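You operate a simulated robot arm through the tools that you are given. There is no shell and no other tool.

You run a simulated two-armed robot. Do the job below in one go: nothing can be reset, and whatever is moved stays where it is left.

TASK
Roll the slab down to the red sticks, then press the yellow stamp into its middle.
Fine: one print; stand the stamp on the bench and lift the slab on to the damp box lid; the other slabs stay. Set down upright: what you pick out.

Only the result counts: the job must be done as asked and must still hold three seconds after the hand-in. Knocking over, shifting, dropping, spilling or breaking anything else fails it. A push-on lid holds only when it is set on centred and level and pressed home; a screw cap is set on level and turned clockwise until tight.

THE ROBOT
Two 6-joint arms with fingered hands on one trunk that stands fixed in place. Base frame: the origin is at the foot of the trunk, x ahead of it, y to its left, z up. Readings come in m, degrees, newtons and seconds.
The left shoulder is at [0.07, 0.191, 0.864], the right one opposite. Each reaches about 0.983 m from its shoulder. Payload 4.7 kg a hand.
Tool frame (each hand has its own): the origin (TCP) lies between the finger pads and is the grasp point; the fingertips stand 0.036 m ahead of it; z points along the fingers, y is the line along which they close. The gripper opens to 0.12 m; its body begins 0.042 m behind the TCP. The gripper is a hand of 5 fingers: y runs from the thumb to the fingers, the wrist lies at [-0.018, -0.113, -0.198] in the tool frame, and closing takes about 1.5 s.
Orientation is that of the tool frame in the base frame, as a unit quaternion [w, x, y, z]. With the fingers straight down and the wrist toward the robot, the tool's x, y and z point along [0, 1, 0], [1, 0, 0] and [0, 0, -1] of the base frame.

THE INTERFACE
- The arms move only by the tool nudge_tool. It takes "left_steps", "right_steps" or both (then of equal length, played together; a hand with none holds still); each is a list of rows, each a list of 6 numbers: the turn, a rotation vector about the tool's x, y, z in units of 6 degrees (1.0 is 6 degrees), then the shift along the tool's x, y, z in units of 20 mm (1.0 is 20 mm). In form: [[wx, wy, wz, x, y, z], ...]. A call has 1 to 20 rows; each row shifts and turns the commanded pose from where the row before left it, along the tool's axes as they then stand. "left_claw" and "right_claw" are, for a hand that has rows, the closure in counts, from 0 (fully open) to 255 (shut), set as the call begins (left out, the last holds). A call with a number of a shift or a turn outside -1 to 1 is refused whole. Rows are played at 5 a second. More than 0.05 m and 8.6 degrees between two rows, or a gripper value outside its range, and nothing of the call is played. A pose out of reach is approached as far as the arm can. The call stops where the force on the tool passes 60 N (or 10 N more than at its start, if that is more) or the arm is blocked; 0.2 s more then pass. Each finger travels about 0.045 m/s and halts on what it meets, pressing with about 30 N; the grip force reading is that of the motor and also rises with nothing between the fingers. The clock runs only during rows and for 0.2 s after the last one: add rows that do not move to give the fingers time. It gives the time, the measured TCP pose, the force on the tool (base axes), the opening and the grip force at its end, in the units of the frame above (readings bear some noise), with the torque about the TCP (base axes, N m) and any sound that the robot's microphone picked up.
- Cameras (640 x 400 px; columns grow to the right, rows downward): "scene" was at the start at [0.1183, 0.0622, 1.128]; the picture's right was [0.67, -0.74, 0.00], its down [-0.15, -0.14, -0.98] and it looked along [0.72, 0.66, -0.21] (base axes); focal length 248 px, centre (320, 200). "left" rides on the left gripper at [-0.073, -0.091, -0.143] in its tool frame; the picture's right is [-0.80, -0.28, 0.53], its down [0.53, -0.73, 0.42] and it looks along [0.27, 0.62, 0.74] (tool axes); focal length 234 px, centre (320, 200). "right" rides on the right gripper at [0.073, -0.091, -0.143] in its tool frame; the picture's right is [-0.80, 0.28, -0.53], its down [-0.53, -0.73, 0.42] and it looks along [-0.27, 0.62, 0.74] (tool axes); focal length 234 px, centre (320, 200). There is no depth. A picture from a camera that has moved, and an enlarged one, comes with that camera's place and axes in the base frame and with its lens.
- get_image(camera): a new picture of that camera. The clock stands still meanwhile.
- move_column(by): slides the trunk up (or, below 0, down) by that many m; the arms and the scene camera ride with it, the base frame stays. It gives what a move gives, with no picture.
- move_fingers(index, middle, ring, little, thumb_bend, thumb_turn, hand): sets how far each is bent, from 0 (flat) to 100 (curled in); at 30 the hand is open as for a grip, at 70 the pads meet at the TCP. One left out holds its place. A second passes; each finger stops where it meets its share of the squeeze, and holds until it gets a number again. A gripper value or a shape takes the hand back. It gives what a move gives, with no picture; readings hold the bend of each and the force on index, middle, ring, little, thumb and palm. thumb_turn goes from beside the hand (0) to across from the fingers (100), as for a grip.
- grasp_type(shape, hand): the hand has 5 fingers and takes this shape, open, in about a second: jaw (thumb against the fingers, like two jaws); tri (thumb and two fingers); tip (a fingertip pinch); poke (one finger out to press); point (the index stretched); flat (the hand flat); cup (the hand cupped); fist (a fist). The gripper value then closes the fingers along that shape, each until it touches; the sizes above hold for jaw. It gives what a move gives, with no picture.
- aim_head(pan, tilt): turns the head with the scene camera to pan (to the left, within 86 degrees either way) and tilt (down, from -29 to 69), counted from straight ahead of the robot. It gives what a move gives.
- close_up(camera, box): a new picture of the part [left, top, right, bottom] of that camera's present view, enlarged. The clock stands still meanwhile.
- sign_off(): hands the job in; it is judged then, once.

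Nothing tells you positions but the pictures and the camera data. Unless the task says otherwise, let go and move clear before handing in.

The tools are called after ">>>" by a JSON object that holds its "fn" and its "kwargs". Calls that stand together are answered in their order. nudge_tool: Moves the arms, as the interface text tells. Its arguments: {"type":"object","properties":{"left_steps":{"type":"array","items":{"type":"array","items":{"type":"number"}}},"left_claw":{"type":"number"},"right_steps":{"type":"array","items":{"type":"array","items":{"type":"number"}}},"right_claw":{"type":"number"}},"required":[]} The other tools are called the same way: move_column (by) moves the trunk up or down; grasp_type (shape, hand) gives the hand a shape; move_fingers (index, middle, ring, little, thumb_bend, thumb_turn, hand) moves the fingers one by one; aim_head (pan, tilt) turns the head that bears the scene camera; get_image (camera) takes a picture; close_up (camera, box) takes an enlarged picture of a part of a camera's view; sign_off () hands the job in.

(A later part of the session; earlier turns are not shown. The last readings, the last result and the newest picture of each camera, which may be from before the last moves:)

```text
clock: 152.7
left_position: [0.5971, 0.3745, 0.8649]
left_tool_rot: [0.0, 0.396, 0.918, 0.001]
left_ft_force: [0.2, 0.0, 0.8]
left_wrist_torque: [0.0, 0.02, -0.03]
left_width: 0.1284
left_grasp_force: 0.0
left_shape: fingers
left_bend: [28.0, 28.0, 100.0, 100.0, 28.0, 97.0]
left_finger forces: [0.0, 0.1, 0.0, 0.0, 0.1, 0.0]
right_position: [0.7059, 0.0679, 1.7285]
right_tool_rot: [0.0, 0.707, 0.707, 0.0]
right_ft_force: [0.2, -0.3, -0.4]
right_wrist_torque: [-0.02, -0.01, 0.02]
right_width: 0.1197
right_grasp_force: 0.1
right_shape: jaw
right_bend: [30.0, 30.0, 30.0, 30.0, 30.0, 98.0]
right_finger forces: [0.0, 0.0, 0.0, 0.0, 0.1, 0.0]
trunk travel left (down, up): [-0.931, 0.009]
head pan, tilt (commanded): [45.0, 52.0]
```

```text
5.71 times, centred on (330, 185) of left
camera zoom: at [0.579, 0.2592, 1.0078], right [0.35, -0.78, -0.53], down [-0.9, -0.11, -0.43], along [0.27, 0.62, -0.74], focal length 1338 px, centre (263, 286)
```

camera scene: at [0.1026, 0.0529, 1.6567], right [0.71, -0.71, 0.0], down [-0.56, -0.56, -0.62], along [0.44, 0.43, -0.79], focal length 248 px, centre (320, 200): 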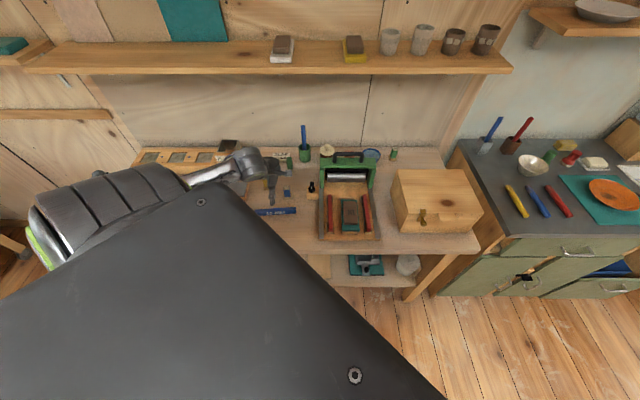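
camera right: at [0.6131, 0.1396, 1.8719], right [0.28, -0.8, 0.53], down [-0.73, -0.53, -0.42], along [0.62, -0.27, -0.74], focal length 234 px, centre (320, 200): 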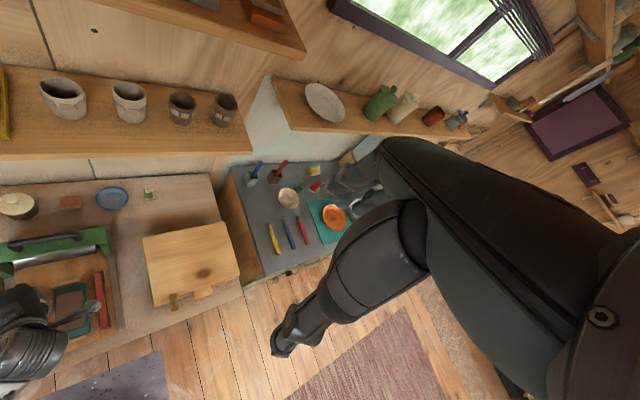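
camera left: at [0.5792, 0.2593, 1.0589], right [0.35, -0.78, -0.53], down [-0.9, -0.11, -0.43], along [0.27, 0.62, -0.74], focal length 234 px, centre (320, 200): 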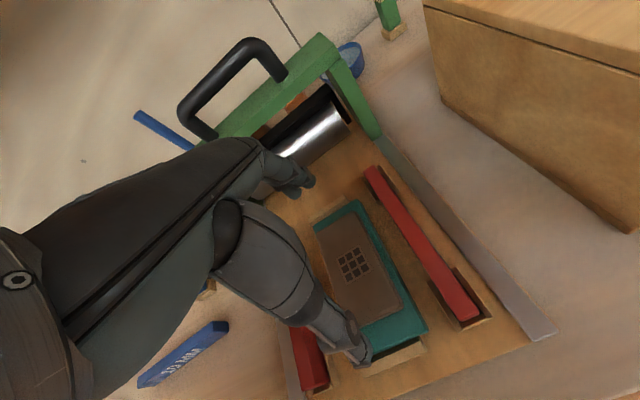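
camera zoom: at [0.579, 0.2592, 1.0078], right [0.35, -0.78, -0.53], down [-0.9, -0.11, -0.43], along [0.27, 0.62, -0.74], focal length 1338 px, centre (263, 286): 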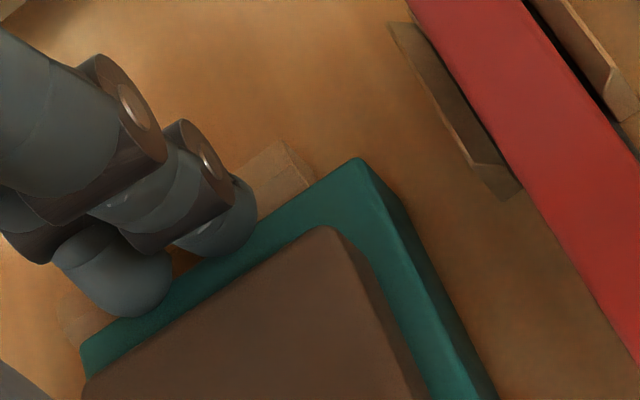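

Index and middle straddle the slab's back-edge centre evenly. Lowering a few mm more.

>>> {"fn": "nudge_tool", "kwargs": {"left_steps": [[0, 0, 0, 0, 0, 0.1], [0, 0, 0, 0, 0, 0.1], [0, 0, 0, 0, 0, 0]]}}

>>> {"fn": "close_up", "kwargs": {"camera": "left", "box": [310, 300, 390, 370]}}

>>> {"fn": "close_up", "kwargs": {"camera": "left", "box": [290, 150, 370, 220]}}

```text
clock: 153.5
left_position: [0.597, 0.3751, 0.8646]
left_tool_rot: [0.0, 0.396, 0.918, 0.002]
left_ft_force: [-0.5, 0.6, 7.1]
left_wrist_torque: [0.27, -0.22, 0.02]
left_width: 0.1286
left_grasp_force: 3.7
left_shape: fingers
left_bend: [28.0, 28.0, 100.0, 100.0, 28.0, 97.0]
left_finger forces: [0.1, 5.8, 0.0, 0.0, 0.9, 0.0]
right_position: [0.7043, 0.0675, 1.728]
right_tool_rot: [0.0, 0.707, 0.707, 0.0]
right_ft_force: [-0.4, 0.3, -0.6]
right_wrist_torque: [-0.01, -0.03, 0.0]
right_width: 0.1196
right_grasp_force: 0.1
right_shape: jaw
right_bend: [30.0, 30.0, 30.0, 30.0, 30.0, 98.0]
right_finger forces: [0.1, 0.0, 0.1, 0.0, 0.0, 0.0]
trunk travel left (down, up): [-0.931, 0.009]
head pan, tilt (commanded): [45.0, 52.0]
```

```text
5.71 times, centred on (350, 335) of left
camera zoom: at [0.579, 0.2592, 1.0049], right [0.35, -0.77, -0.53], down [-0.9, -0.11, -0.43], along [0.27, 0.62, -0.73], focal length 1338 px, centre (149, -571)
```

zoom: 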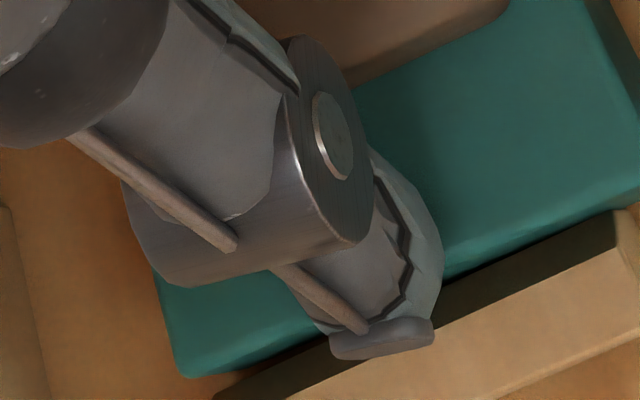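

```text
5.71 times, centred on (330, 185) of left
camera zoom: at [0.579, 0.2592, 1.0049], right [0.35, -0.77, -0.53], down [-0.9, -0.11, -0.43], along [0.27, 0.62, -0.73], focal length 1338 px, centre (263, 286)
```

zoom: 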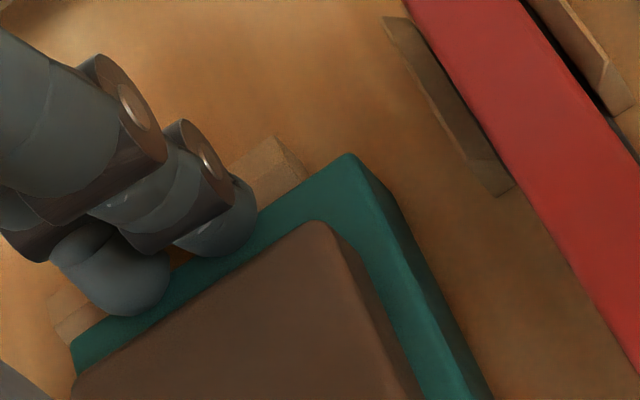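

Fingertips touch the bat. Backing off 2 mm and closing on the slab's ends.

>>> {"fn": "nudge_tool", "kwargs": {"left_steps": [[0, 0, 0, 0, 0, -0.12], [0, 0, 0, 0, 0, 0]]}}

>>> {"fn": "move_fingers", "kwargs": {"hand": "left", "index": 34, "middle": 34, "thumb_bend": 34}}

>>> {"fn": "close_up", "kwargs": {"camera": "left", "box": [270, 150, 450, 370]}}

```text
clock: 154.1
left_position: [0.5953, 0.3751, 0.8639]
left_tool_rot: [-0.001, 0.397, 0.918, 0.002]
left_ft_force: [1.1, -0.5, 0.5]
left_wrist_torque: [0.09, -0.07, 0.0]
left_width: 0.1281
left_grasp_force: 0.6
left_shape: fingers
left_bend: [28.0, 28.0, 100.0, 100.0, 28.0, 97.0]
left_finger forces: [0.0, 1.1, 0.1, 0.1, 0.0, 0.0]
right_position: [0.7042, 0.068, 1.7273]
right_tool_rot: [0.0, 0.706, 0.708, 0.0]
right_ft_force: [0.7, 0.3, 0.3]
right_wrist_torque: [0.01, 0.0, 0.01]
right_width: 0.1194
right_grasp_force: 0.0
right_shape: jaw
right_bend: [30.0, 30.0, 30.0, 30.0, 30.0, 98.0]
right_finger forces: [0.0, 0.0, 0.0, 0.0, 0.1, 0.0]
trunk travel left (down, up): [-0.931, 0.009]
head pan, tilt (commanded): [45.0, 52.0]
```

```text
clock: 155.1
left_position: [0.5971, 0.3748, 0.8647]
left_tool_rot: [-0.001, 0.396, 0.918, 0.002]
left_ft_force: [3.1, 2.5, 4.5]
left_wrist_torque: [0.34, -0.28, -0.03]
left_width: 0.1157
left_grasp_force: 4.8
left_shape: fingers
left_bend: [33.0, 28.0, 100.0, 100.0, 32.0, 98.0]
left_finger forces: [1.4, 5.9, 0.1, 0.0, 1.9, 0.0]
right_position: [0.7041, 0.0686, 1.7281]
right_tool_rot: [0.0, 0.707, 0.707, 0.0]
right_ft_force: [-0.7, -0.2, -0.2]
right_wrist_torque: [-0.02, 0.0, 0.0]
right_width: 0.1197
right_grasp_force: 0.0
right_shape: jaw
right_bend: [30.0, 30.0, 30.0, 30.0, 30.0, 98.0]
right_finger forces: [0.1, 0.1, 0.0, 0.1, 0.0, 0.1]
trunk travel left (down, up): [-0.931, 0.009]
head pan, tilt (commanded): [45.0, 52.0]
```

```text
1.82 times, centred on (360, 260) of left
camera zoom: at [0.5794, 0.2593, 1.0067], right [0.35, -0.78, -0.53], down [-0.9, -0.11, -0.43], along [0.27, 0.62, -0.73], focal length 426 px, centre (247, 91)
```

zoom: 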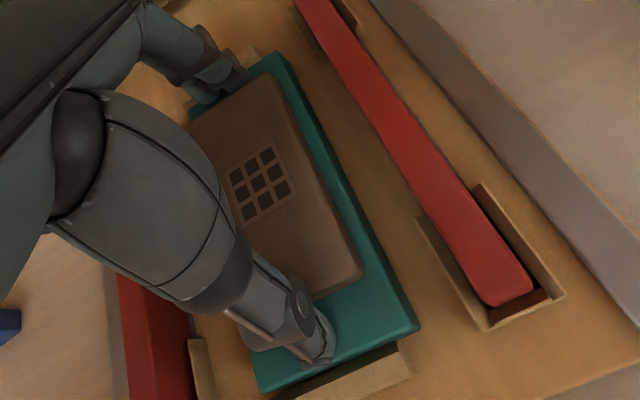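

The middle finger is catching the bat's edge. Raising 4 mm and retrying.

>>> {"fn": "nudge_tool", "kwargs": {"left_steps": [[0, 0, 0, 0, 0, -0.1], [0, 0, 0, 0, 0, -0.1], [0, 0, 0, 0, 0, 0], [0, 0, 0, 0, 0, 0]]}}

>>> {"fn": "close_up", "kwargs": {"camera": "left", "box": [290, 150, 370, 220]}}

>>> {"fn": "close_up", "kwargs": {"camera": "left", "box": [310, 300, 390, 370]}}

```text
clock: 156.1
left_position: [0.598, 0.375, 0.8694]
left_tool_rot: [-0.001, 0.397, 0.918, 0.001]
left_ft_force: [1.0, 2.8, -0.1]
left_wrist_torque: [0.05, 0.02, 0.01]
left_width: 0.1145
left_grasp_force: 3.6
left_shape: fingers
left_bend: [33.0, 28.0, 100.0, 100.0, 32.0, 98.0]
left_finger forces: [0.4, 4.2, 0.0, 0.0, 2.0, 0.1]
right_position: [0.7049, 0.0681, 1.7254]
right_tool_rot: [0.0, 0.707, 0.707, 0.001]
right_ft_force: [-0.5, 0.8, 0.3]
right_wrist_torque: [-0.01, -0.02, -0.02]
right_width: 0.1196
right_grasp_force: 0.1
right_shape: jaw
right_bend: [30.0, 30.0, 30.0, 30.0, 30.0, 98.0]
right_finger forces: [0.1, 0.1, 0.0, 0.0, 0.0, 0.0]
trunk travel left (down, up): [-0.931, 0.009]
head pan, tilt (commanded): [45.0, 52.0]
```

```text
5.71 times, centred on (330, 185) of left
camera zoom: at [0.5795, 0.2599, 1.01], right [0.35, -0.78, -0.53], down [-0.9, -0.11, -0.42], along [0.27, 0.62, -0.74], focal length 1338 px, centre (263, 286)
```

zoom: 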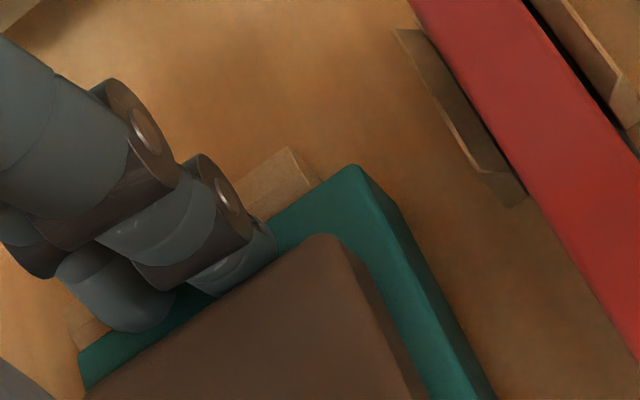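

```text
5.71 times, centred on (350, 335) of left
camera zoom: at [0.5795, 0.2599, 1.01], right [0.35, -0.78, -0.53], down [-0.9, -0.11, -0.42], along [0.27, 0.62, -0.74], focal length 1338 px, centre (149, -571)
```

zoom: 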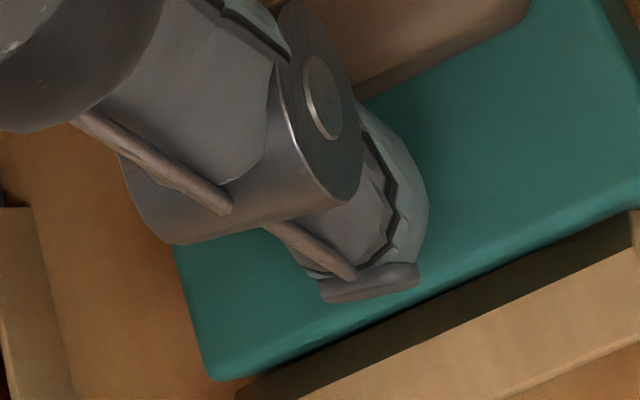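

Tips are now above the bat and at the slab's end faces. Closing the grip.

>>> {"fn": "move_fingers", "kwargs": {"hand": "left", "index": 42, "middle": 40, "thumb_bend": 42}}

>>> {"fn": "close_up", "kwargs": {"camera": "left", "box": [270, 150, 450, 370]}}

>>> {"fn": "close_up", "kwargs": {"camera": "right", "box": [30, 250, 110, 330]}}

```text
clock: 157.1
left_position: [0.597, 0.3755, 0.8694]
left_tool_rot: [-0.001, 0.397, 0.918, 0.001]
left_ft_force: [1.3, 1.4, 3.2]
left_wrist_torque: [0.37, -0.29, 0.06]
left_width: 0.1104
left_grasp_force: 11.9
left_shape: fingers
left_bend: [35.0, 36.0, 100.0, 100.0, 35.0, 98.0]
left_finger forces: [7.0, 8.2, 0.1, 0.1, 7.9, 0.0]
right_position: [0.7045, 0.0678, 1.7274]
right_tool_rot: [0.0, 0.707, 0.707, 0.0]
right_ft_force: [0.1, 0.1, 0.4]
right_wrist_torque: [0.04, -0.03, 0.02]
right_width: 0.1197
right_grasp_force: 0.2
right_shape: jaw
right_bend: [30.0, 30.0, 30.0, 30.0, 30.0, 98.0]
right_finger forces: [0.1, 0.0, 0.1, 0.0, 0.1, 0.0]
trunk travel left (down, up): [-0.931, 0.009]
head pan, tilt (commanded): [45.0, 52.0]
```

```text
1.82 times, centred on (360, 260) of left
camera zoom: at [0.5794, 0.2595, 1.0109], right [0.35, -0.78, -0.53], down [-0.9, -0.11, -0.43], along [0.27, 0.62, -0.74], focal length 426 px, centre (247, 91)
```

zoom: 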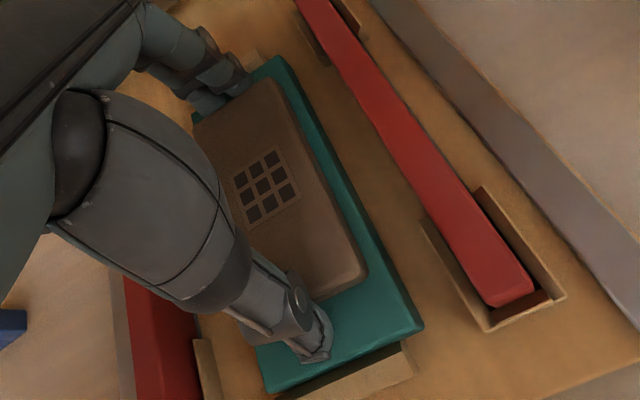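

```text
5.00 times, centred on (70, 290) of right
camera zoom: at [0.6132, 0.1392, 1.8719], right [0.28, -0.8, 0.52], down [-0.73, -0.53, -0.42], along [0.62, -0.27, -0.74], focal length 1171 px, centre (1570, -250)
```

zoom: 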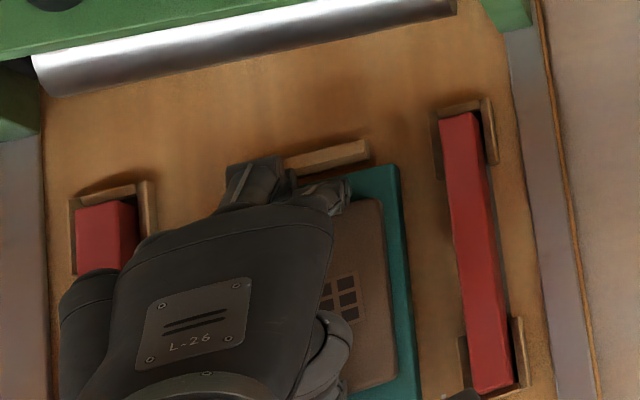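

Gripped at about 8 N per finger with bends matching the slab length. Testing the lift a few mm.

>>> {"fn": "nudge_tool", "kwargs": {"left_steps": [[0, 0, 0, 0, 0, -0.15], [0, 0, 0, 0, 0, -0.15], [0, 0, 0, 0, 0, -0.2], [0, 0, 0, 0, 0, 0]]}}

>>> {"fn": "close_up", "kwargs": {"camera": "left", "box": [270, 150, 450, 370]}}

>>> {"fn": "close_up", "kwargs": {"camera": "right", "box": [30, 250, 110, 330]}}

```text
clock: 158.1
left_position: [0.5979, 0.3746, 0.8786]
left_tool_rot: [-0.001, 0.395, 0.919, 0.002]
left_ft_force: [0.5, 0.5, -4.1]
left_wrist_torque: [0.11, -0.06, -0.03]
left_width: 0.1099
left_grasp_force: 9.3
left_shape: fingers
left_bend: [35.0, 37.0, 100.0, 100.0, 35.0, 98.0]
left_finger forces: [6.3, 4.8, 0.0, 0.0, 7.8, 0.0]
right_position: [0.7055, 0.0693, 1.727]
right_tool_rot: [-0.001, 0.707, 0.707, 0.0]
right_ft_force: [-0.2, 0.8, -0.2]
right_wrist_torque: [0.0, 0.01, 0.04]
right_width: 0.1201
right_grasp_force: 0.1
right_shape: jaw
right_bend: [30.0, 30.0, 30.0, 30.0, 30.0, 98.0]
right_finger forces: [0.0, 0.0, 0.0, 0.0, 0.1, 0.0]
trunk travel left (down, up): [-0.931, 0.009]
head pan, tilt (commanded): [45.0, 52.0]
```

```text
1.82 times, centred on (360, 260) of left
camera zoom: at [0.5799, 0.2594, 1.0198], right [0.35, -0.78, -0.53], down [-0.9, -0.11, -0.42], along [0.27, 0.62, -0.74], focal length 426 px, centre (247, 91)
```

zoom: 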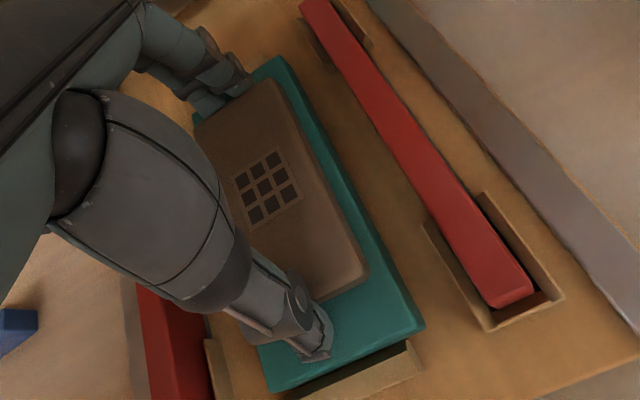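

```text
5.00 times, centred on (70, 290) of right
camera zoom: at [0.6144, 0.14, 1.8714], right [0.28, -0.8, 0.53], down [-0.73, -0.53, -0.42], along [0.62, -0.27, -0.74], focal length 1171 px, centre (1570, -250)
```

zoom: 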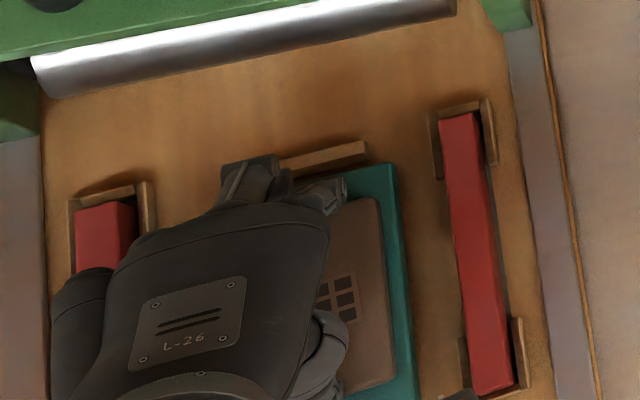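

The load suggests the bat may be coming along. I'll raise a little more and look closely.

>>> {"fn": "nudge_tool", "kwargs": {"left_steps": [[0, 0, 0, 0, 0, -0.3], [0, 0, 0, 0, 0, -0.3], [0, 0, 0, 0, 0, 0]]}}

>>> {"fn": "close_up", "kwargs": {"camera": "left", "box": [270, 150, 450, 370]}}

>>> {"fn": "close_up", "kwargs": {"camera": "left", "box": [340, 260, 460, 350]}}

>>> {"fn": "close_up", "kwargs": {"camera": "right", "box": [30, 250, 110, 330]}}

```text
clock: 158.9
left_position: [0.5977, 0.3739, 0.89]
left_tool_rot: [-0.001, 0.396, 0.918, 0.001]
left_ft_force: [0.6, 0.0, -3.5]
left_wrist_torque: [0.0, 0.01, -0.02]
left_width: 0.11
left_grasp_force: 9.8
left_shape: fingers
left_bend: [36.0, 37.0, 100.0, 100.0, 35.0, 98.0]
left_finger forces: [6.0, 3.8, 0.0, 0.0, 9.1, 0.0]
right_position: [0.7052, 0.0681, 1.7281]
right_tool_rot: [0.0, 0.707, 0.707, -0.001]
right_ft_force: [-0.9, -0.5, -0.2]
right_wrist_torque: [-0.01, -0.01, -0.02]
right_width: 0.1196
right_grasp_force: 0.2
right_shape: jaw
right_bend: [30.0, 30.0, 30.0, 30.0, 30.0, 98.0]
right_finger forces: [0.0, 0.0, 0.0, 0.0, 0.0, 0.0]
trunk travel left (down, up): [-0.931, 0.009]
head pan, tilt (commanded): [45.0, 52.0]
```

```text
1.82 times, centred on (360, 260) of left
camera zoom: at [0.58, 0.2591, 1.0314], right [0.35, -0.78, -0.53], down [-0.9, -0.11, -0.42], along [0.27, 0.62, -0.74], focal length 426 px, centre (247, 91)
```

zoom: 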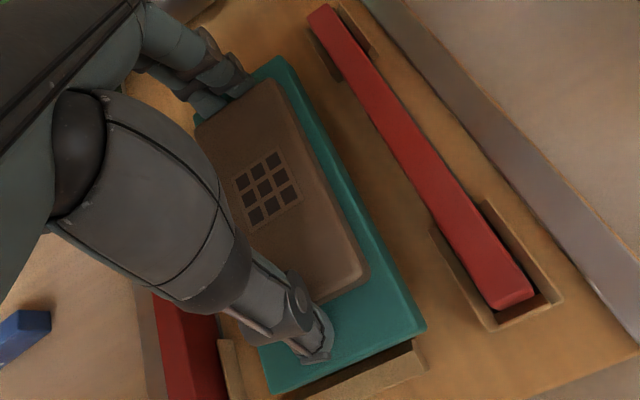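

```text
4.44 times, centred on (400, 305) of left
camera zoom: at [0.58, 0.2591, 1.0314], right [0.35, -0.78, -0.53], down [-0.9, -0.11, -0.42], along [0.27, 0.62, -0.74], focal length 1041 px, centre (-36, -267)
```

zoom: 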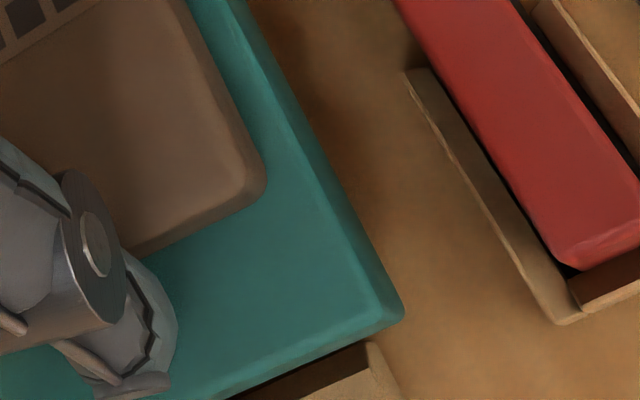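

```text
5.00 times, centred on (70, 290) of right
camera zoom: at [0.6138, 0.1395, 1.8717], right [0.28, -0.8, 0.53], down [-0.73, -0.53, -0.42], along [0.62, -0.27, -0.74], focal length 1171 px, centre (1570, -250)
```

zoom: 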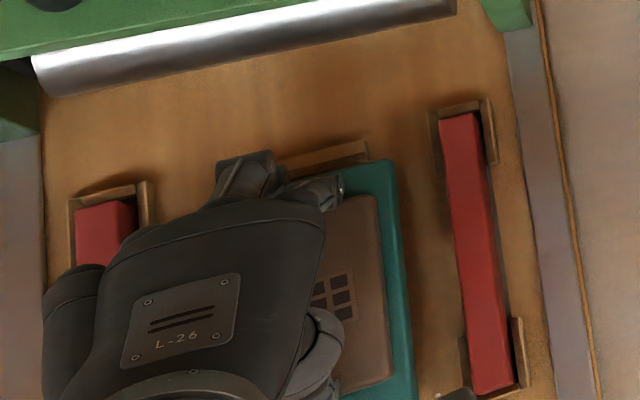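

The slab and its teal bat lift as one piece, so it travels on its bat. Raising it well clear before carrying it across.

>>> {"fn": "nudge_tool", "kwargs": {"left_steps": [[0, 0, 0, 0, 0, -0.4], [0, 0, 0, 0, 0, -0.5], [0, 0, 0, 0, 0, -0.5], [0, 0, 0, 0, 0, -0.6], [0, 0, 0, 0, 0, -0.6], [0, 0, 0, 0, 0, -0.6], [0, 0, 0, 0, 0, -0.6], [0, 0, 0, 0, 0, -0.6], [0, 0, 0, 0, 0, -0.6], [0, 0, 0, 0, 0, -0.6], [0, 0, 0, 0, 0, -0.6], [0, 0, 0, 0, 0, -0.6], [0, 0, 0, 0, 0, -0.4], [0, 0, 0, 0, 0, 0]]}}

>>> {"fn": "get_image", "kwargs": {"camera": "left"}}

>>> {"fn": "close_up", "kwargs": {"camera": "right", "box": [0, 230, 240, 360]}}

>>> {"fn": "get_image", "kwargs": {"camera": "scene"}}

```text
clock: 161.9
left_position: [0.5963, 0.3742, 1.0335]
left_tool_rot: [-0.001, 0.396, 0.918, 0.001]
left_ft_force: [0.2, 0.2, -3.2]
left_wrist_torque: [-0.02, -0.01, 0.01]
left_width: 0.1099
left_grasp_force: 8.8
left_shape: fingers
left_bend: [36.0, 37.0, 100.0, 100.0, 35.0, 98.0]
left_finger forces: [5.9, 3.4, 0.2, 0.1, 8.9, 0.0]
right_position: [0.7055, 0.0689, 1.7268]
right_tool_rot: [0.0, 0.707, 0.707, 0.001]
right_ft_force: [-0.4, -0.3, 0.9]
right_wrist_torque: [0.02, 0.0, 0.01]
right_width: 0.12
right_grasp_force: 0.0
right_shape: jaw
right_bend: [30.0, 30.0, 30.0, 30.0, 30.0, 98.0]
right_finger forces: [0.0, 0.0, 0.0, 0.0, 0.0, 0.0]
trunk travel left (down, up): [-0.931, 0.009]
head pan, tilt (commanded): [45.0, 52.0]
```

```text
taken
camera left: at [0.5791, 0.2589, 1.1755], right [0.35, -0.78, -0.53], down [-0.9, -0.11, -0.42], along [0.27, 0.62, -0.74], focal length 234 px, centre (320, 200)
```

left: 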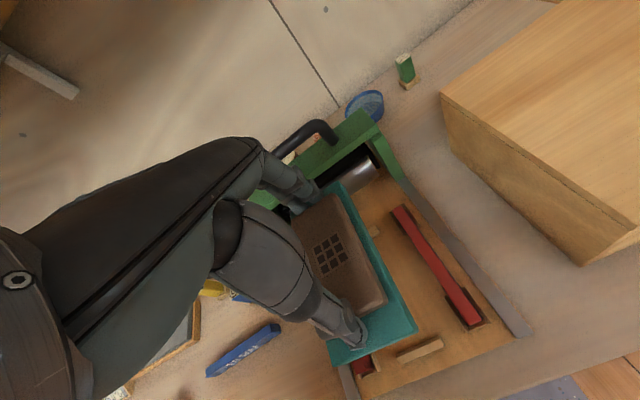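

```text
2.67 times, centred on (120, 295) of right
camera zoom: at [0.6139, 0.1396, 1.8716], right [0.28, -0.8, 0.53], down [-0.73, -0.53, -0.42], along [0.62, -0.27, -0.74], focal length 624 px, centre (853, -53)
```

zoom: 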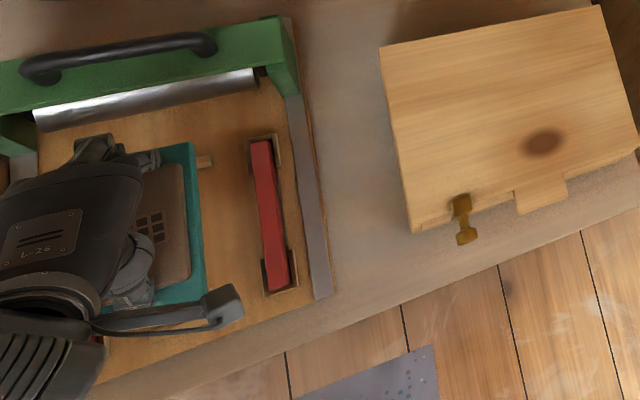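

```text
taken
camera scene: at [0.1031, 0.0529, 1.6566], right [0.71, -0.71, 0.0], down [-0.56, -0.56, -0.62], along [0.43, 0.43, -0.79], focal length 248 px, centre (320, 200)
```

scene: 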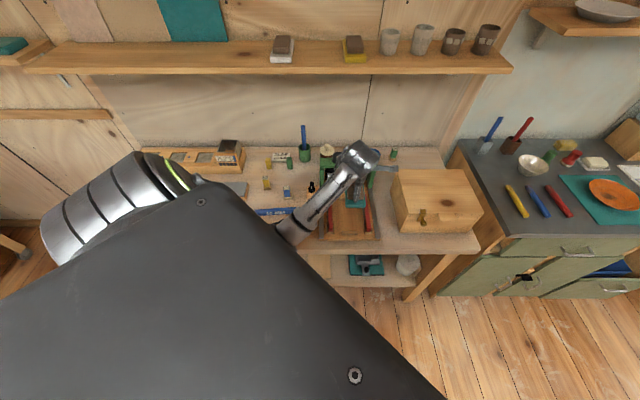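

The slab hangs level. I'll re-measure the lid from two cameras before crossing.

>>> {"fn": "close_up", "kwargs": {"camera": "right", "box": [135, 215, 245, 325]}}

>>> {"fn": "close_up", "kwargs": {"camera": "scene", "box": [380, 155, 490, 245]}}

```text
3.64 times, centred on (190, 270) of right
camera zoom: at [0.6139, 0.1396, 1.8716], right [0.28, -0.8, 0.53], down [-0.73, -0.53, -0.42], along [0.62, -0.27, -0.74], focal length 852 px, centre (793, -54)
```

zoom: 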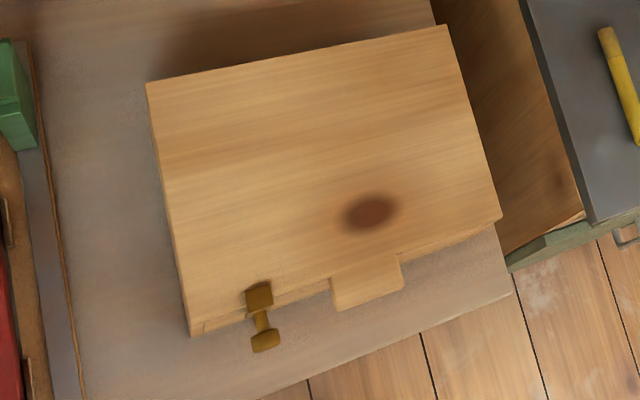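

```text
4.44 times, centred on (435, 200) of scene
camera zoom: at [0.1031, 0.0529, 1.6566], right [0.71, -0.71, 0.0], down [-0.56, -0.56, -0.62], along [0.43, 0.43, -0.79], focal length 1102 px, centre (-191, 200)
```

zoom: 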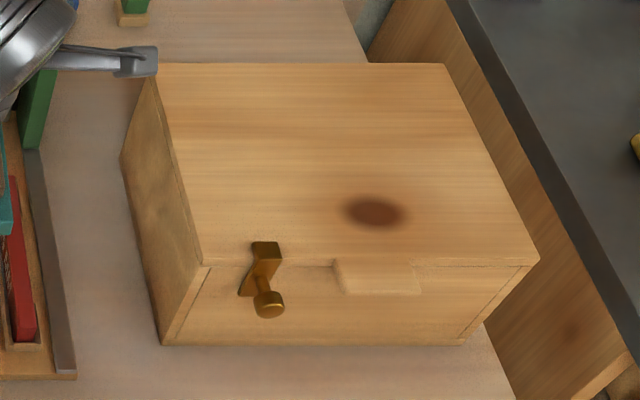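

Lid top is about z≈0.93, spanning bench a 0.61–0.84, b 0.35–0.62, with the latch at the front left. Carrying the slab to (0.73, 0.41), behind the latch.

>>> {"fn": "nudge_tool", "kwargs": {"left_steps": [[0, 0, 0, -0.3, 0.05, -0.2], [0, 0, 0, -0.6, 0.12, -0.2], [0, 0, 0, -0.7, 0.14, 0], [0, 0, 0, -0.7, 0.14, 0], [0, 0, 0, -0.7, 0.14, 0], [0, 0, 0, -0.7, 0.14, 0], [0, 0, 0, -0.7, 0.14, 0], [0, 0, 0, -0.7, 0.14, 0], [0, 0, 0, -0.7, 0.14, 0], [0, 0, 0, -0.7, 0.14, 0], [0, 0, 0, 0, 0, 0]]}}

>>> {"fn": "close_up", "kwargs": {"camera": "right", "box": [0, 200, 240, 360]}}

>>> {"fn": "get_image", "kwargs": {"camera": "left"}}

```text
clock: 164.3
left_position: [0.7065, 0.2979, 1.0406]
left_tool_rot: [-0.001, 0.397, 0.918, 0.001]
left_ft_force: [-0.2, 0.1, -2.7]
left_wrist_torque: [0.0, -0.01, -0.03]
left_width: 0.1095
left_grasp_force: 9.0
left_shape: fingers
left_bend: [36.0, 37.0, 100.0, 100.0, 35.0, 98.0]
left_finger forces: [5.8, 3.3, 0.0, 0.0, 8.7, 0.0]
right_position: [0.7061, 0.0696, 1.7277]
right_tool_rot: [0.0, 0.707, 0.707, 0.0]
right_ft_force: [0.6, -1.0, 0.4]
right_wrist_torque: [-0.02, -0.01, -0.01]
right_width: 0.1198
right_grasp_force: 0.1
right_shape: jaw
right_bend: [30.0, 30.0, 30.0, 30.0, 30.0, 98.0]
right_finger forces: [0.0, 0.0, 0.0, 0.0, 0.0, 0.1]
trunk travel left (down, up): [-0.931, 0.009]
head pan, tilt (commanded): [45.0, 52.0]
```

```text
2.50 times, centred on (120, 280) of right
camera zoom: at [0.6138, 0.1396, 1.8717], right [0.28, -0.8, 0.53], down [-0.73, -0.53, -0.42], along [0.62, -0.27, -0.74], focal length 585 px, centre (820, 0)
```

zoom: 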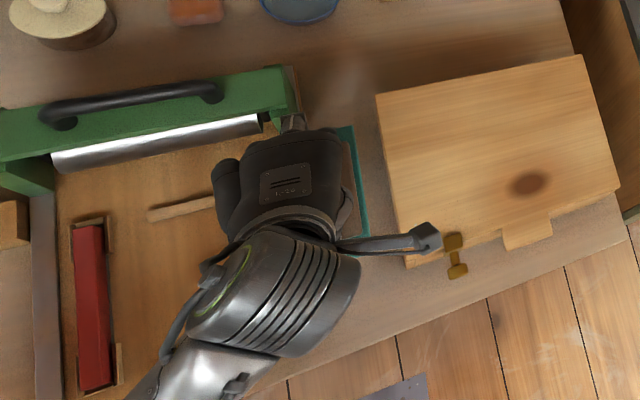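

```text
taken
camera left: at [0.6885, 0.1824, 1.1828], right [0.35, -0.78, -0.53], down [-0.9, -0.11, -0.42], along [0.27, 0.62, -0.74], focal length 234 px, centre (320, 200)
```

left: 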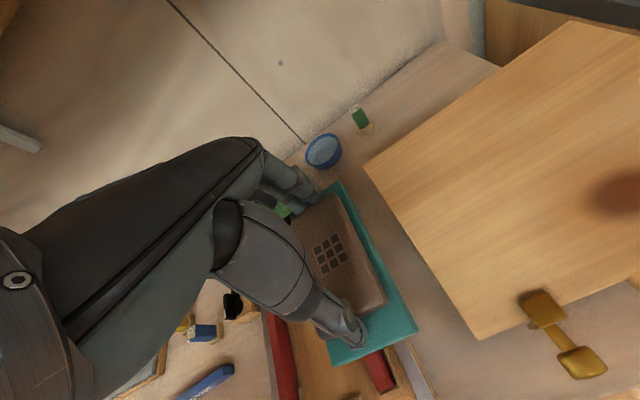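

>>> {"fn": "nudge_tool", "kwargs": {"left_steps": [[0, 0, 0, -0.68, 0.13, 0], [0, 0, 0, -0.68, 0.13, 0], [0, 0, 0, -0.68, 0.13, 0], [0, 0, 0, -0.68, 0.13, 0], [0, 0, 0, -0.68, 0.13, 0], [0, 0, 0, -0.68, 0.13, 0], [0, 0, 0, -0.68, 0.13, 0], [0, 0, 0, -0.68, 0.13, 0], [0, 0, 0, -0.68, 0.13, 0], [0, 0, 0, 0, 0, 0], [0, 0, 0, 0, 0, 0]]}}

>>> {"fn": "close_up", "kwargs": {"camera": "right", "box": [60, 200, 280, 340]}}

>>> {"fn": "get_image", "kwargs": {"camera": "left"}}

>>> {"fn": "get_image", "kwargs": {"camera": "scene"}}

```text
clock: 166.7
left_position: [0.8062, 0.2237, 1.0411]
left_tool_rot: [0.0, 0.397, 0.918, 0.002]
left_ft_force: [-0.3, -0.2, -2.6]
left_wrist_torque: [0.04, 0.01, 0.0]
left_width: 0.1096
left_grasp_force: 8.8
left_shape: fingers
left_bend: [36.0, 37.0, 100.0, 100.0, 35.0, 98.0]
left_finger forces: [5.7, 3.3, 0.1, 0.0, 8.7, 0.0]
right_position: [0.7054, 0.0687, 1.7271]
right_tool_rot: [0.0, 0.707, 0.708, 0.0]
right_ft_force: [-0.1, 0.2, -1.6]
right_wrist_torque: [-0.02, 0.01, -0.02]
right_width: 0.1198
right_grasp_force: 0.1
right_shape: jaw
right_bend: [30.0, 30.0, 30.0, 30.0, 30.0, 98.0]
right_finger forces: [0.0, 0.1, 0.0, 0.0, 0.0, 0.0]
trunk travel left (down, up): [-0.931, 0.009]
head pan, tilt (commanded): [45.0, 52.0]
```

```text
2.86 times, centred on (170, 270) of right
camera zoom: at [0.6139, 0.1396, 1.8717], right [0.28, -0.8, 0.53], down [-0.73, -0.53, -0.42], along [0.62, -0.27, -0.74], focal length 669 px, centre (749, 0)
```

zoom: 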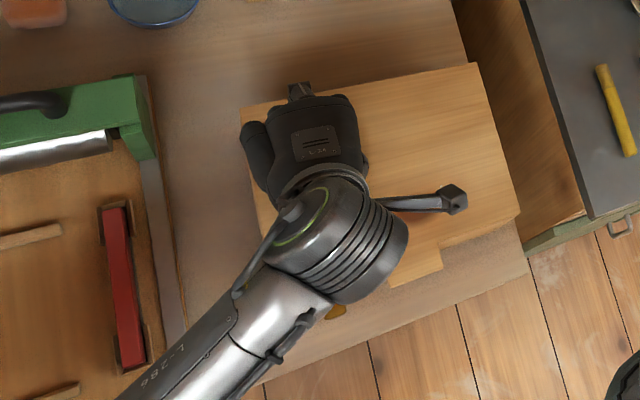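

```text
taken
camera left: at [0.7882, 0.109, 1.1829], right [0.35, -0.78, -0.53], down [-0.9, -0.11, -0.43], along [0.27, 0.62, -0.74], focal length 234 px, centre (320, 200)
```

left: 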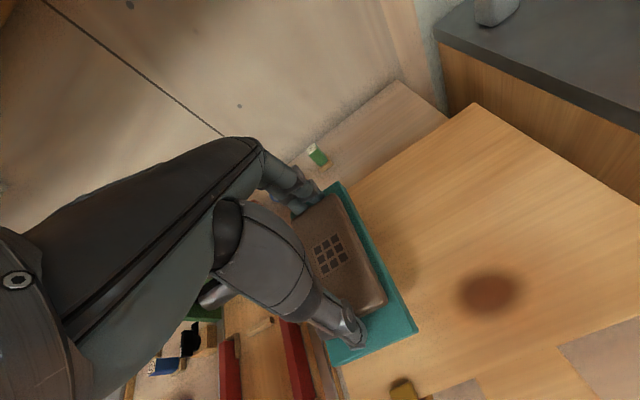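

```text
taken
camera scene: at [0.1031, 0.0528, 1.6566], right [0.71, -0.71, 0.0], down [-0.56, -0.56, -0.62], along [0.43, 0.43, -0.79], focal length 248 px, centre (320, 200)
```

scene: 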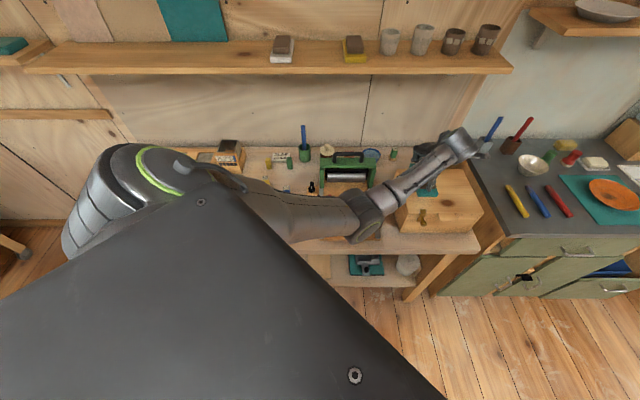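

Slab is above the lid, inside its edges. Lowering gently to contact.

>>> {"fn": "nudge_tool", "kwargs": {"left_steps": [[0, 0, 0, 0, 0, 0.4], [0, 0, 0, 0, 0, 0.5], [0, 0, 0, 0, 0, 0.5], [0, 0, 0, 0, 0, 0.3], [0, 0, 0, 0, 0, 0.15], [0, 0, 0, 0, 0, 0]]}}

>>> {"fn": "get_image", "kwargs": {"camera": "left"}}

>>> {"fn": "close_up", "kwargs": {"camera": "scene", "box": [370, 150, 490, 240]}}

```text
clock: 168.1
left_position: [0.8065, 0.2241, 1.0049]
left_tool_rot: [0.0, 0.396, 0.918, 0.001]
left_ft_force: [0.0, -0.1, -3.5]
left_wrist_torque: [-0.01, -0.04, -0.04]
left_width: 0.1094
left_grasp_force: 9.5
left_shape: fingers
left_bend: [36.0, 37.0, 100.0, 100.0, 35.0, 98.0]
left_finger forces: [5.8, 3.3, 0.0, 0.1, 8.7, 0.1]
right_position: [0.7053, 0.0686, 1.7268]
right_tool_rot: [-0.001, 0.707, 0.707, 0.0]
right_ft_force: [0.6, -0.4, -0.2]
right_wrist_torque: [-0.01, 0.0, 0.03]
right_width: 0.12
right_grasp_force: 0.1
right_shape: jaw
right_bend: [30.0, 30.0, 30.0, 30.0, 30.0, 98.0]
right_finger forces: [0.0, 0.0, 0.1, 0.0, 0.1, 0.1]
trunk travel left (down, up): [-0.931, 0.009]
head pan, tilt (commanded): [45.0, 52.0]
```

```text
taken
camera left: at [0.7885, 0.1088, 1.1467], right [0.35, -0.78, -0.53], down [-0.9, -0.11, -0.43], along [0.27, 0.62, -0.74], focal length 234 px, centre (320, 200)
```

left: 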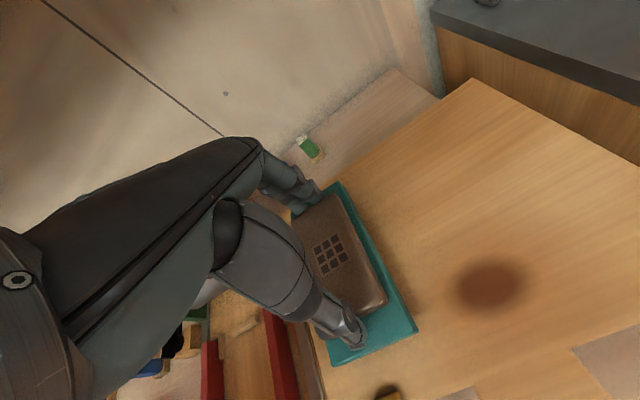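

```text
4.44 times, centred on (430, 195) of scene
camera zoom: at [0.1034, 0.0526, 1.6566], right [0.71, -0.71, 0.0], down [-0.56, -0.56, -0.62], along [0.43, 0.44, -0.79], focal length 1102 px, centre (-169, 222)
```

zoom: 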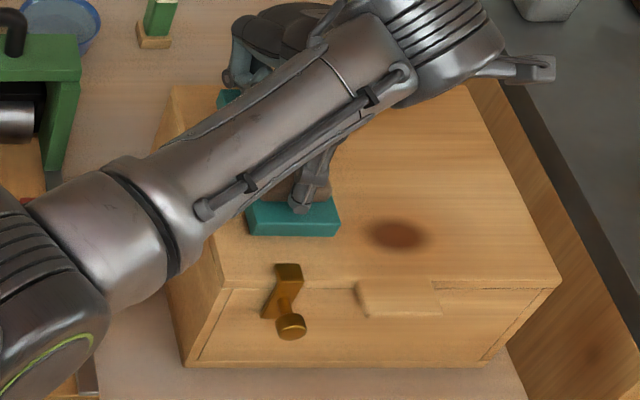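

>>> {"fn": "nudge_tool", "kwargs": {"left_steps": [[0, 0, 0, 0, 0, 0.2], [0, 0, 0, 0, 0, 0.15], [0, 0, 0, 0, 0, 0.1], [0, 0, 0, 0, 0, 0]]}}

```text
clock: 169.1
left_position: [0.8061, 0.224, 0.9967]
left_tool_rot: [-0.001, 0.396, 0.918, 0.001]
left_ft_force: [1.2, 0.4, -2.3]
left_wrist_torque: [-0.03, -0.01, -0.01]
left_width: 0.1096
left_grasp_force: 8.9
left_shape: fingers
left_bend: [36.0, 37.0, 100.0, 100.0, 35.0, 98.0]
left_finger forces: [5.9, 3.3, 0.0, 0.0, 9.0, 0.1]
right_position: [0.7062, 0.0685, 1.7278]
right_tool_rot: [0.0, 0.707, 0.707, 0.0]
right_ft_force: [0.0, 0.5, 0.1]
right_wrist_torque: [-0.02, 0.02, 0.03]
right_width: 0.1196
right_grasp_force: 0.1
right_shape: jaw
right_bend: [30.0, 30.0, 30.0, 30.0, 30.0, 98.0]
right_finger forces: [0.1, 0.0, 0.0, 0.0, 0.0, 0.0]
trunk travel left (down, up): [-0.931, 0.009]
head pan, tilt (commanded): [45.0, 52.0]
```

>>> {"fn": "nudge_tool", "kwargs": {"left_steps": [[0, 0, 0, 0, 0, 0.15], [0, 0, 0, 0, 0, 0.1], [0, 0, 0, 0, 0, 0.1], [0, 0, 0, 0, 0, 0]]}}

>>> {"fn": "close_up", "kwargs": {"camera": "scene", "box": [400, 180, 450, 220]}}

```text
clock: 170.1
left_position: [0.8059, 0.2252, 0.9932]
left_tool_rot: [0.003, 0.397, 0.918, 0.003]
left_ft_force: [3.4, 0.7, 19.5]
left_wrist_torque: [0.05, -0.02, 0.07]
left_width: 0.1101
left_grasp_force: 13.9
left_shape: fingers
left_bend: [36.0, 37.0, 100.0, 100.0, 35.0, 98.0]
left_finger forces: [7.3, 9.7, 0.0, 0.0, 10.0, 0.0]
right_position: [0.701, 0.0674, 1.7291]
right_tool_rot: [-0.001, 0.707, 0.708, 0.002]
right_ft_force: [0.5, -0.2, 0.8]
right_wrist_torque: [-0.04, -0.05, -0.01]
right_width: 0.1197
right_grasp_force: 0.0
right_shape: jaw
right_bend: [30.0, 30.0, 30.0, 30.0, 30.0, 98.0]
right_finger forces: [0.0, 0.0, 0.0, 0.1, 0.1, 0.0]
trunk travel left (down, up): [-0.931, 0.009]
head pan, tilt (commanded): [45.0, 52.0]
```

```text
10.00 times, centred on (425, 200) of scene
camera zoom: at [0.0999, 0.0518, 1.6571], right [0.71, -0.71, 0.0], down [-0.56, -0.56, -0.62], along [0.44, 0.44, -0.79], focal length 2479 px, centre (-730, 200)
```

zoom: 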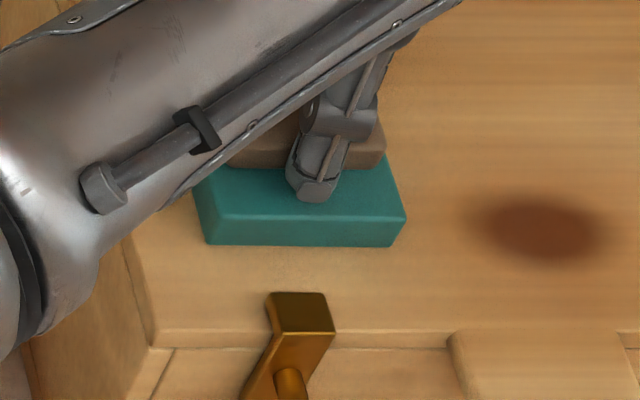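

Seated on the lid. Easing off the pressure and letting go.

>>> {"fn": "nudge_tool", "kwargs": {"left_steps": [[0, 0, 0, 0, 0, -0.15], [0, 0, 0, 0, 0, -0.1], [0, 0, 0, 0, 0, 0]]}}

>>> {"fn": "move_fingers", "kwargs": {"hand": "left", "index": 27, "middle": 26, "thumb_bend": 27}}

>>> {"fn": "close_up", "kwargs": {"camera": "left", "box": [270, 150, 450, 370]}}

>>> {"fn": "close_up", "kwargs": {"camera": "scene", "box": [390, 150, 480, 230]}}

```text
clock: 170.9
left_position: [0.8053, 0.2249, 0.9944]
left_tool_rot: [-0.001, 0.396, 0.918, 0.002]
left_ft_force: [3.5, -0.1, 9.9]
left_wrist_torque: [0.0, -0.06, 0.01]
left_width: 0.1102
left_grasp_force: 10.1
left_shape: fingers
left_bend: [35.0, 37.0, 100.0, 100.0, 36.0, 98.0]
left_finger forces: [6.9, 5.3, 0.1, 0.0, 8.5, 0.1]
right_position: [0.7038, 0.0671, 1.728]
right_tool_rot: [0.0, 0.707, 0.707, 0.0]
right_ft_force: [0.3, 0.2, -0.7]
right_wrist_torque: [0.01, 0.02, -0.03]
right_width: 0.1197
right_grasp_force: 0.1
right_shape: jaw
right_bend: [30.0, 30.0, 30.0, 30.0, 30.0, 98.0]
right_finger forces: [0.1, 0.0, 0.1, 0.0, 0.0, 0.1]
trunk travel left (down, up): [-0.931, 0.009]
head pan, tilt (commanded): [45.0, 52.0]
```

```text
clock: 171.9
left_position: [0.8067, 0.2246, 0.9942]
left_tool_rot: [-0.001, 0.396, 0.918, 0.001]
left_ft_force: [0.7, 0.0, 1.0]
left_wrist_torque: [0.01, 0.01, -0.01]
left_width: 0.1304
left_grasp_force: 0.0
left_shape: fingers
left_bend: [27.0, 26.0, 100.0, 100.0, 27.0, 97.0]
left_finger forces: [0.1, 0.0, 0.0, 0.1, 0.1, 0.1]
right_position: [0.7054, 0.0678, 1.7279]
right_tool_rot: [0.0, 0.707, 0.708, 0.0]
right_ft_force: [-0.4, -0.2, 0.2]
right_wrist_torque: [0.0, 0.01, 0.01]
right_width: 0.1197
right_grasp_force: 0.0
right_shape: jaw
right_bend: [30.0, 30.0, 30.0, 30.0, 30.0, 98.0]
right_finger forces: [0.0, 0.2, 0.0, 0.1, 0.0, 0.1]
trunk travel left (down, up): [-0.931, 0.009]
head pan, tilt (commanded): [45.0, 52.0]
```

```text
1.82 times, centred on (360, 260) of left
camera zoom: at [0.7884, 0.1099, 1.1361], right [0.35, -0.78, -0.53], down [-0.9, -0.11, -0.43], along [0.27, 0.62, -0.74], focal length 426 px, centre (247, 91)
```

zoom: 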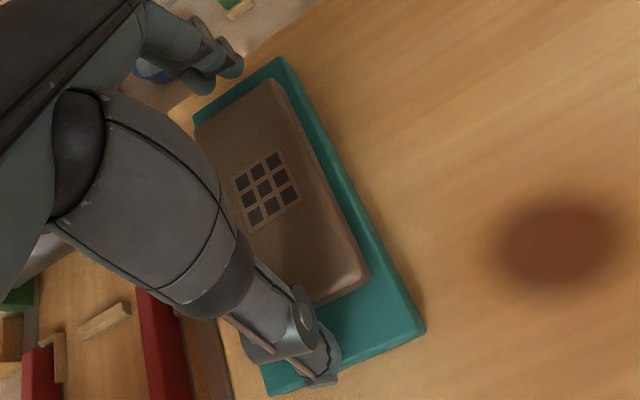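

```text
5.00 times, centred on (435, 190) of scene
camera zoom: at [0.103, 0.0526, 1.6566], right [0.71, -0.71, 0.0], down [-0.56, -0.56, -0.62], along [0.43, 0.44, -0.79], focal length 1239 px, centre (-255, 250)
```

zoom: 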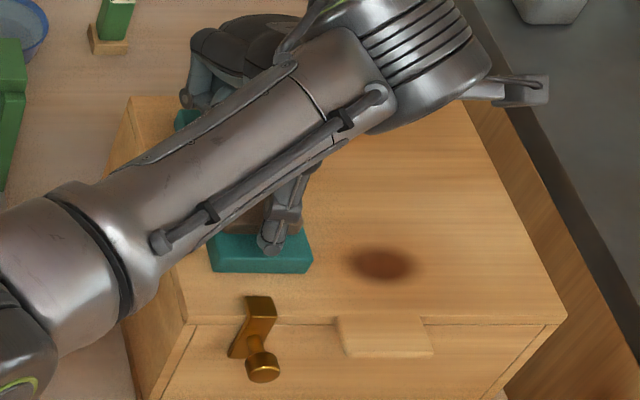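

Released with zero finger force. Rising straight up and clear.

>>> {"fn": "nudge_tool", "kwargs": {"left_steps": [[0, 0, 0, 0, 0, -0.2], [0, 0, 0, 0, 0, -0.3], [0, 0, 0, 0, 0, -0.5], [0, 0, 0, 0, 0, -0.8], [0, 0, 0, 0, 0, -1], [0, 0, 0, 0, 0, -1], [0, 0, 0, 0, 0, -1], [0, 0, 0, 0, 0, 0]]}}

>>> {"fn": "get_image", "kwargs": {"camera": "left"}}

>>> {"fn": "close_up", "kwargs": {"camera": "right", "box": [60, 200, 280, 340]}}

```text
clock: 173.7
left_position: [0.8088, 0.2228, 1.0913]
left_tool_rot: [0.0, 0.396, 0.918, 0.001]
left_ft_force: [-0.3, 0.1, -0.3]
left_wrist_torque: [0.01, -0.02, -0.01]
left_width: 0.1304
left_grasp_force: 0.1
left_shape: fingers
left_bend: [27.0, 26.0, 100.0, 100.0, 27.0, 97.0]
left_finger forces: [0.0, 0.0, 0.0, 0.0, 0.0, 0.1]
right_position: [0.7056, 0.0688, 1.728]
right_tool_rot: [0.0, 0.708, 0.707, 0.0]
right_ft_force: [0.3, 0.1, -0.4]
right_wrist_torque: [0.0, 0.01, 0.03]
right_width: 0.1194
right_grasp_force: 0.1
right_shape: jaw
right_bend: [30.0, 30.0, 30.0, 30.0, 30.0, 98.0]
right_finger forces: [0.0, 0.0, 0.0, 0.0, 0.0, 0.1]
trunk travel left (down, up): [-0.931, 0.009]
head pan, tilt (commanded): [45.0, 52.0]
```

```text
taken
camera left: at [0.7885, 0.1078, 1.2329], right [0.35, -0.78, -0.53], down [-0.9, -0.11, -0.43], along [0.27, 0.62, -0.74], focal length 234 px, centre (320, 200)
```

left: 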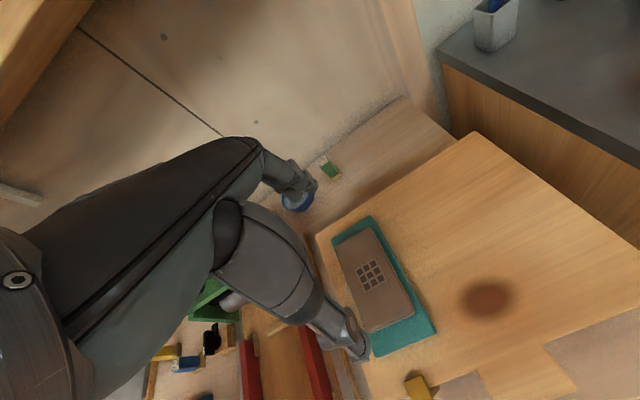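

```text
2.86 times, centred on (170, 270) of right
camera zoom: at [0.6136, 0.1392, 1.8718], right [0.28, -0.8, 0.52], down [-0.73, -0.53, -0.42], along [0.62, -0.27, -0.74], focal length 669 px, centre (749, 0)
```

zoom: 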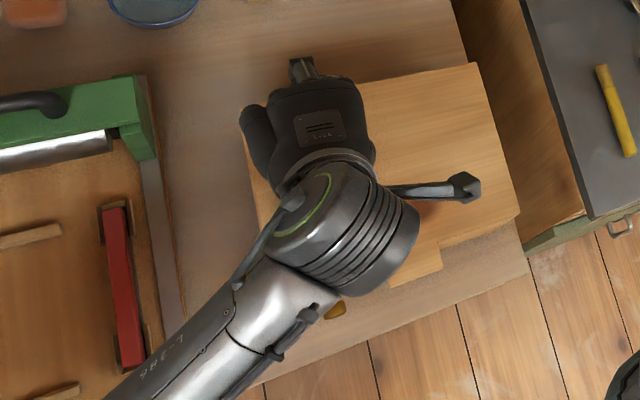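

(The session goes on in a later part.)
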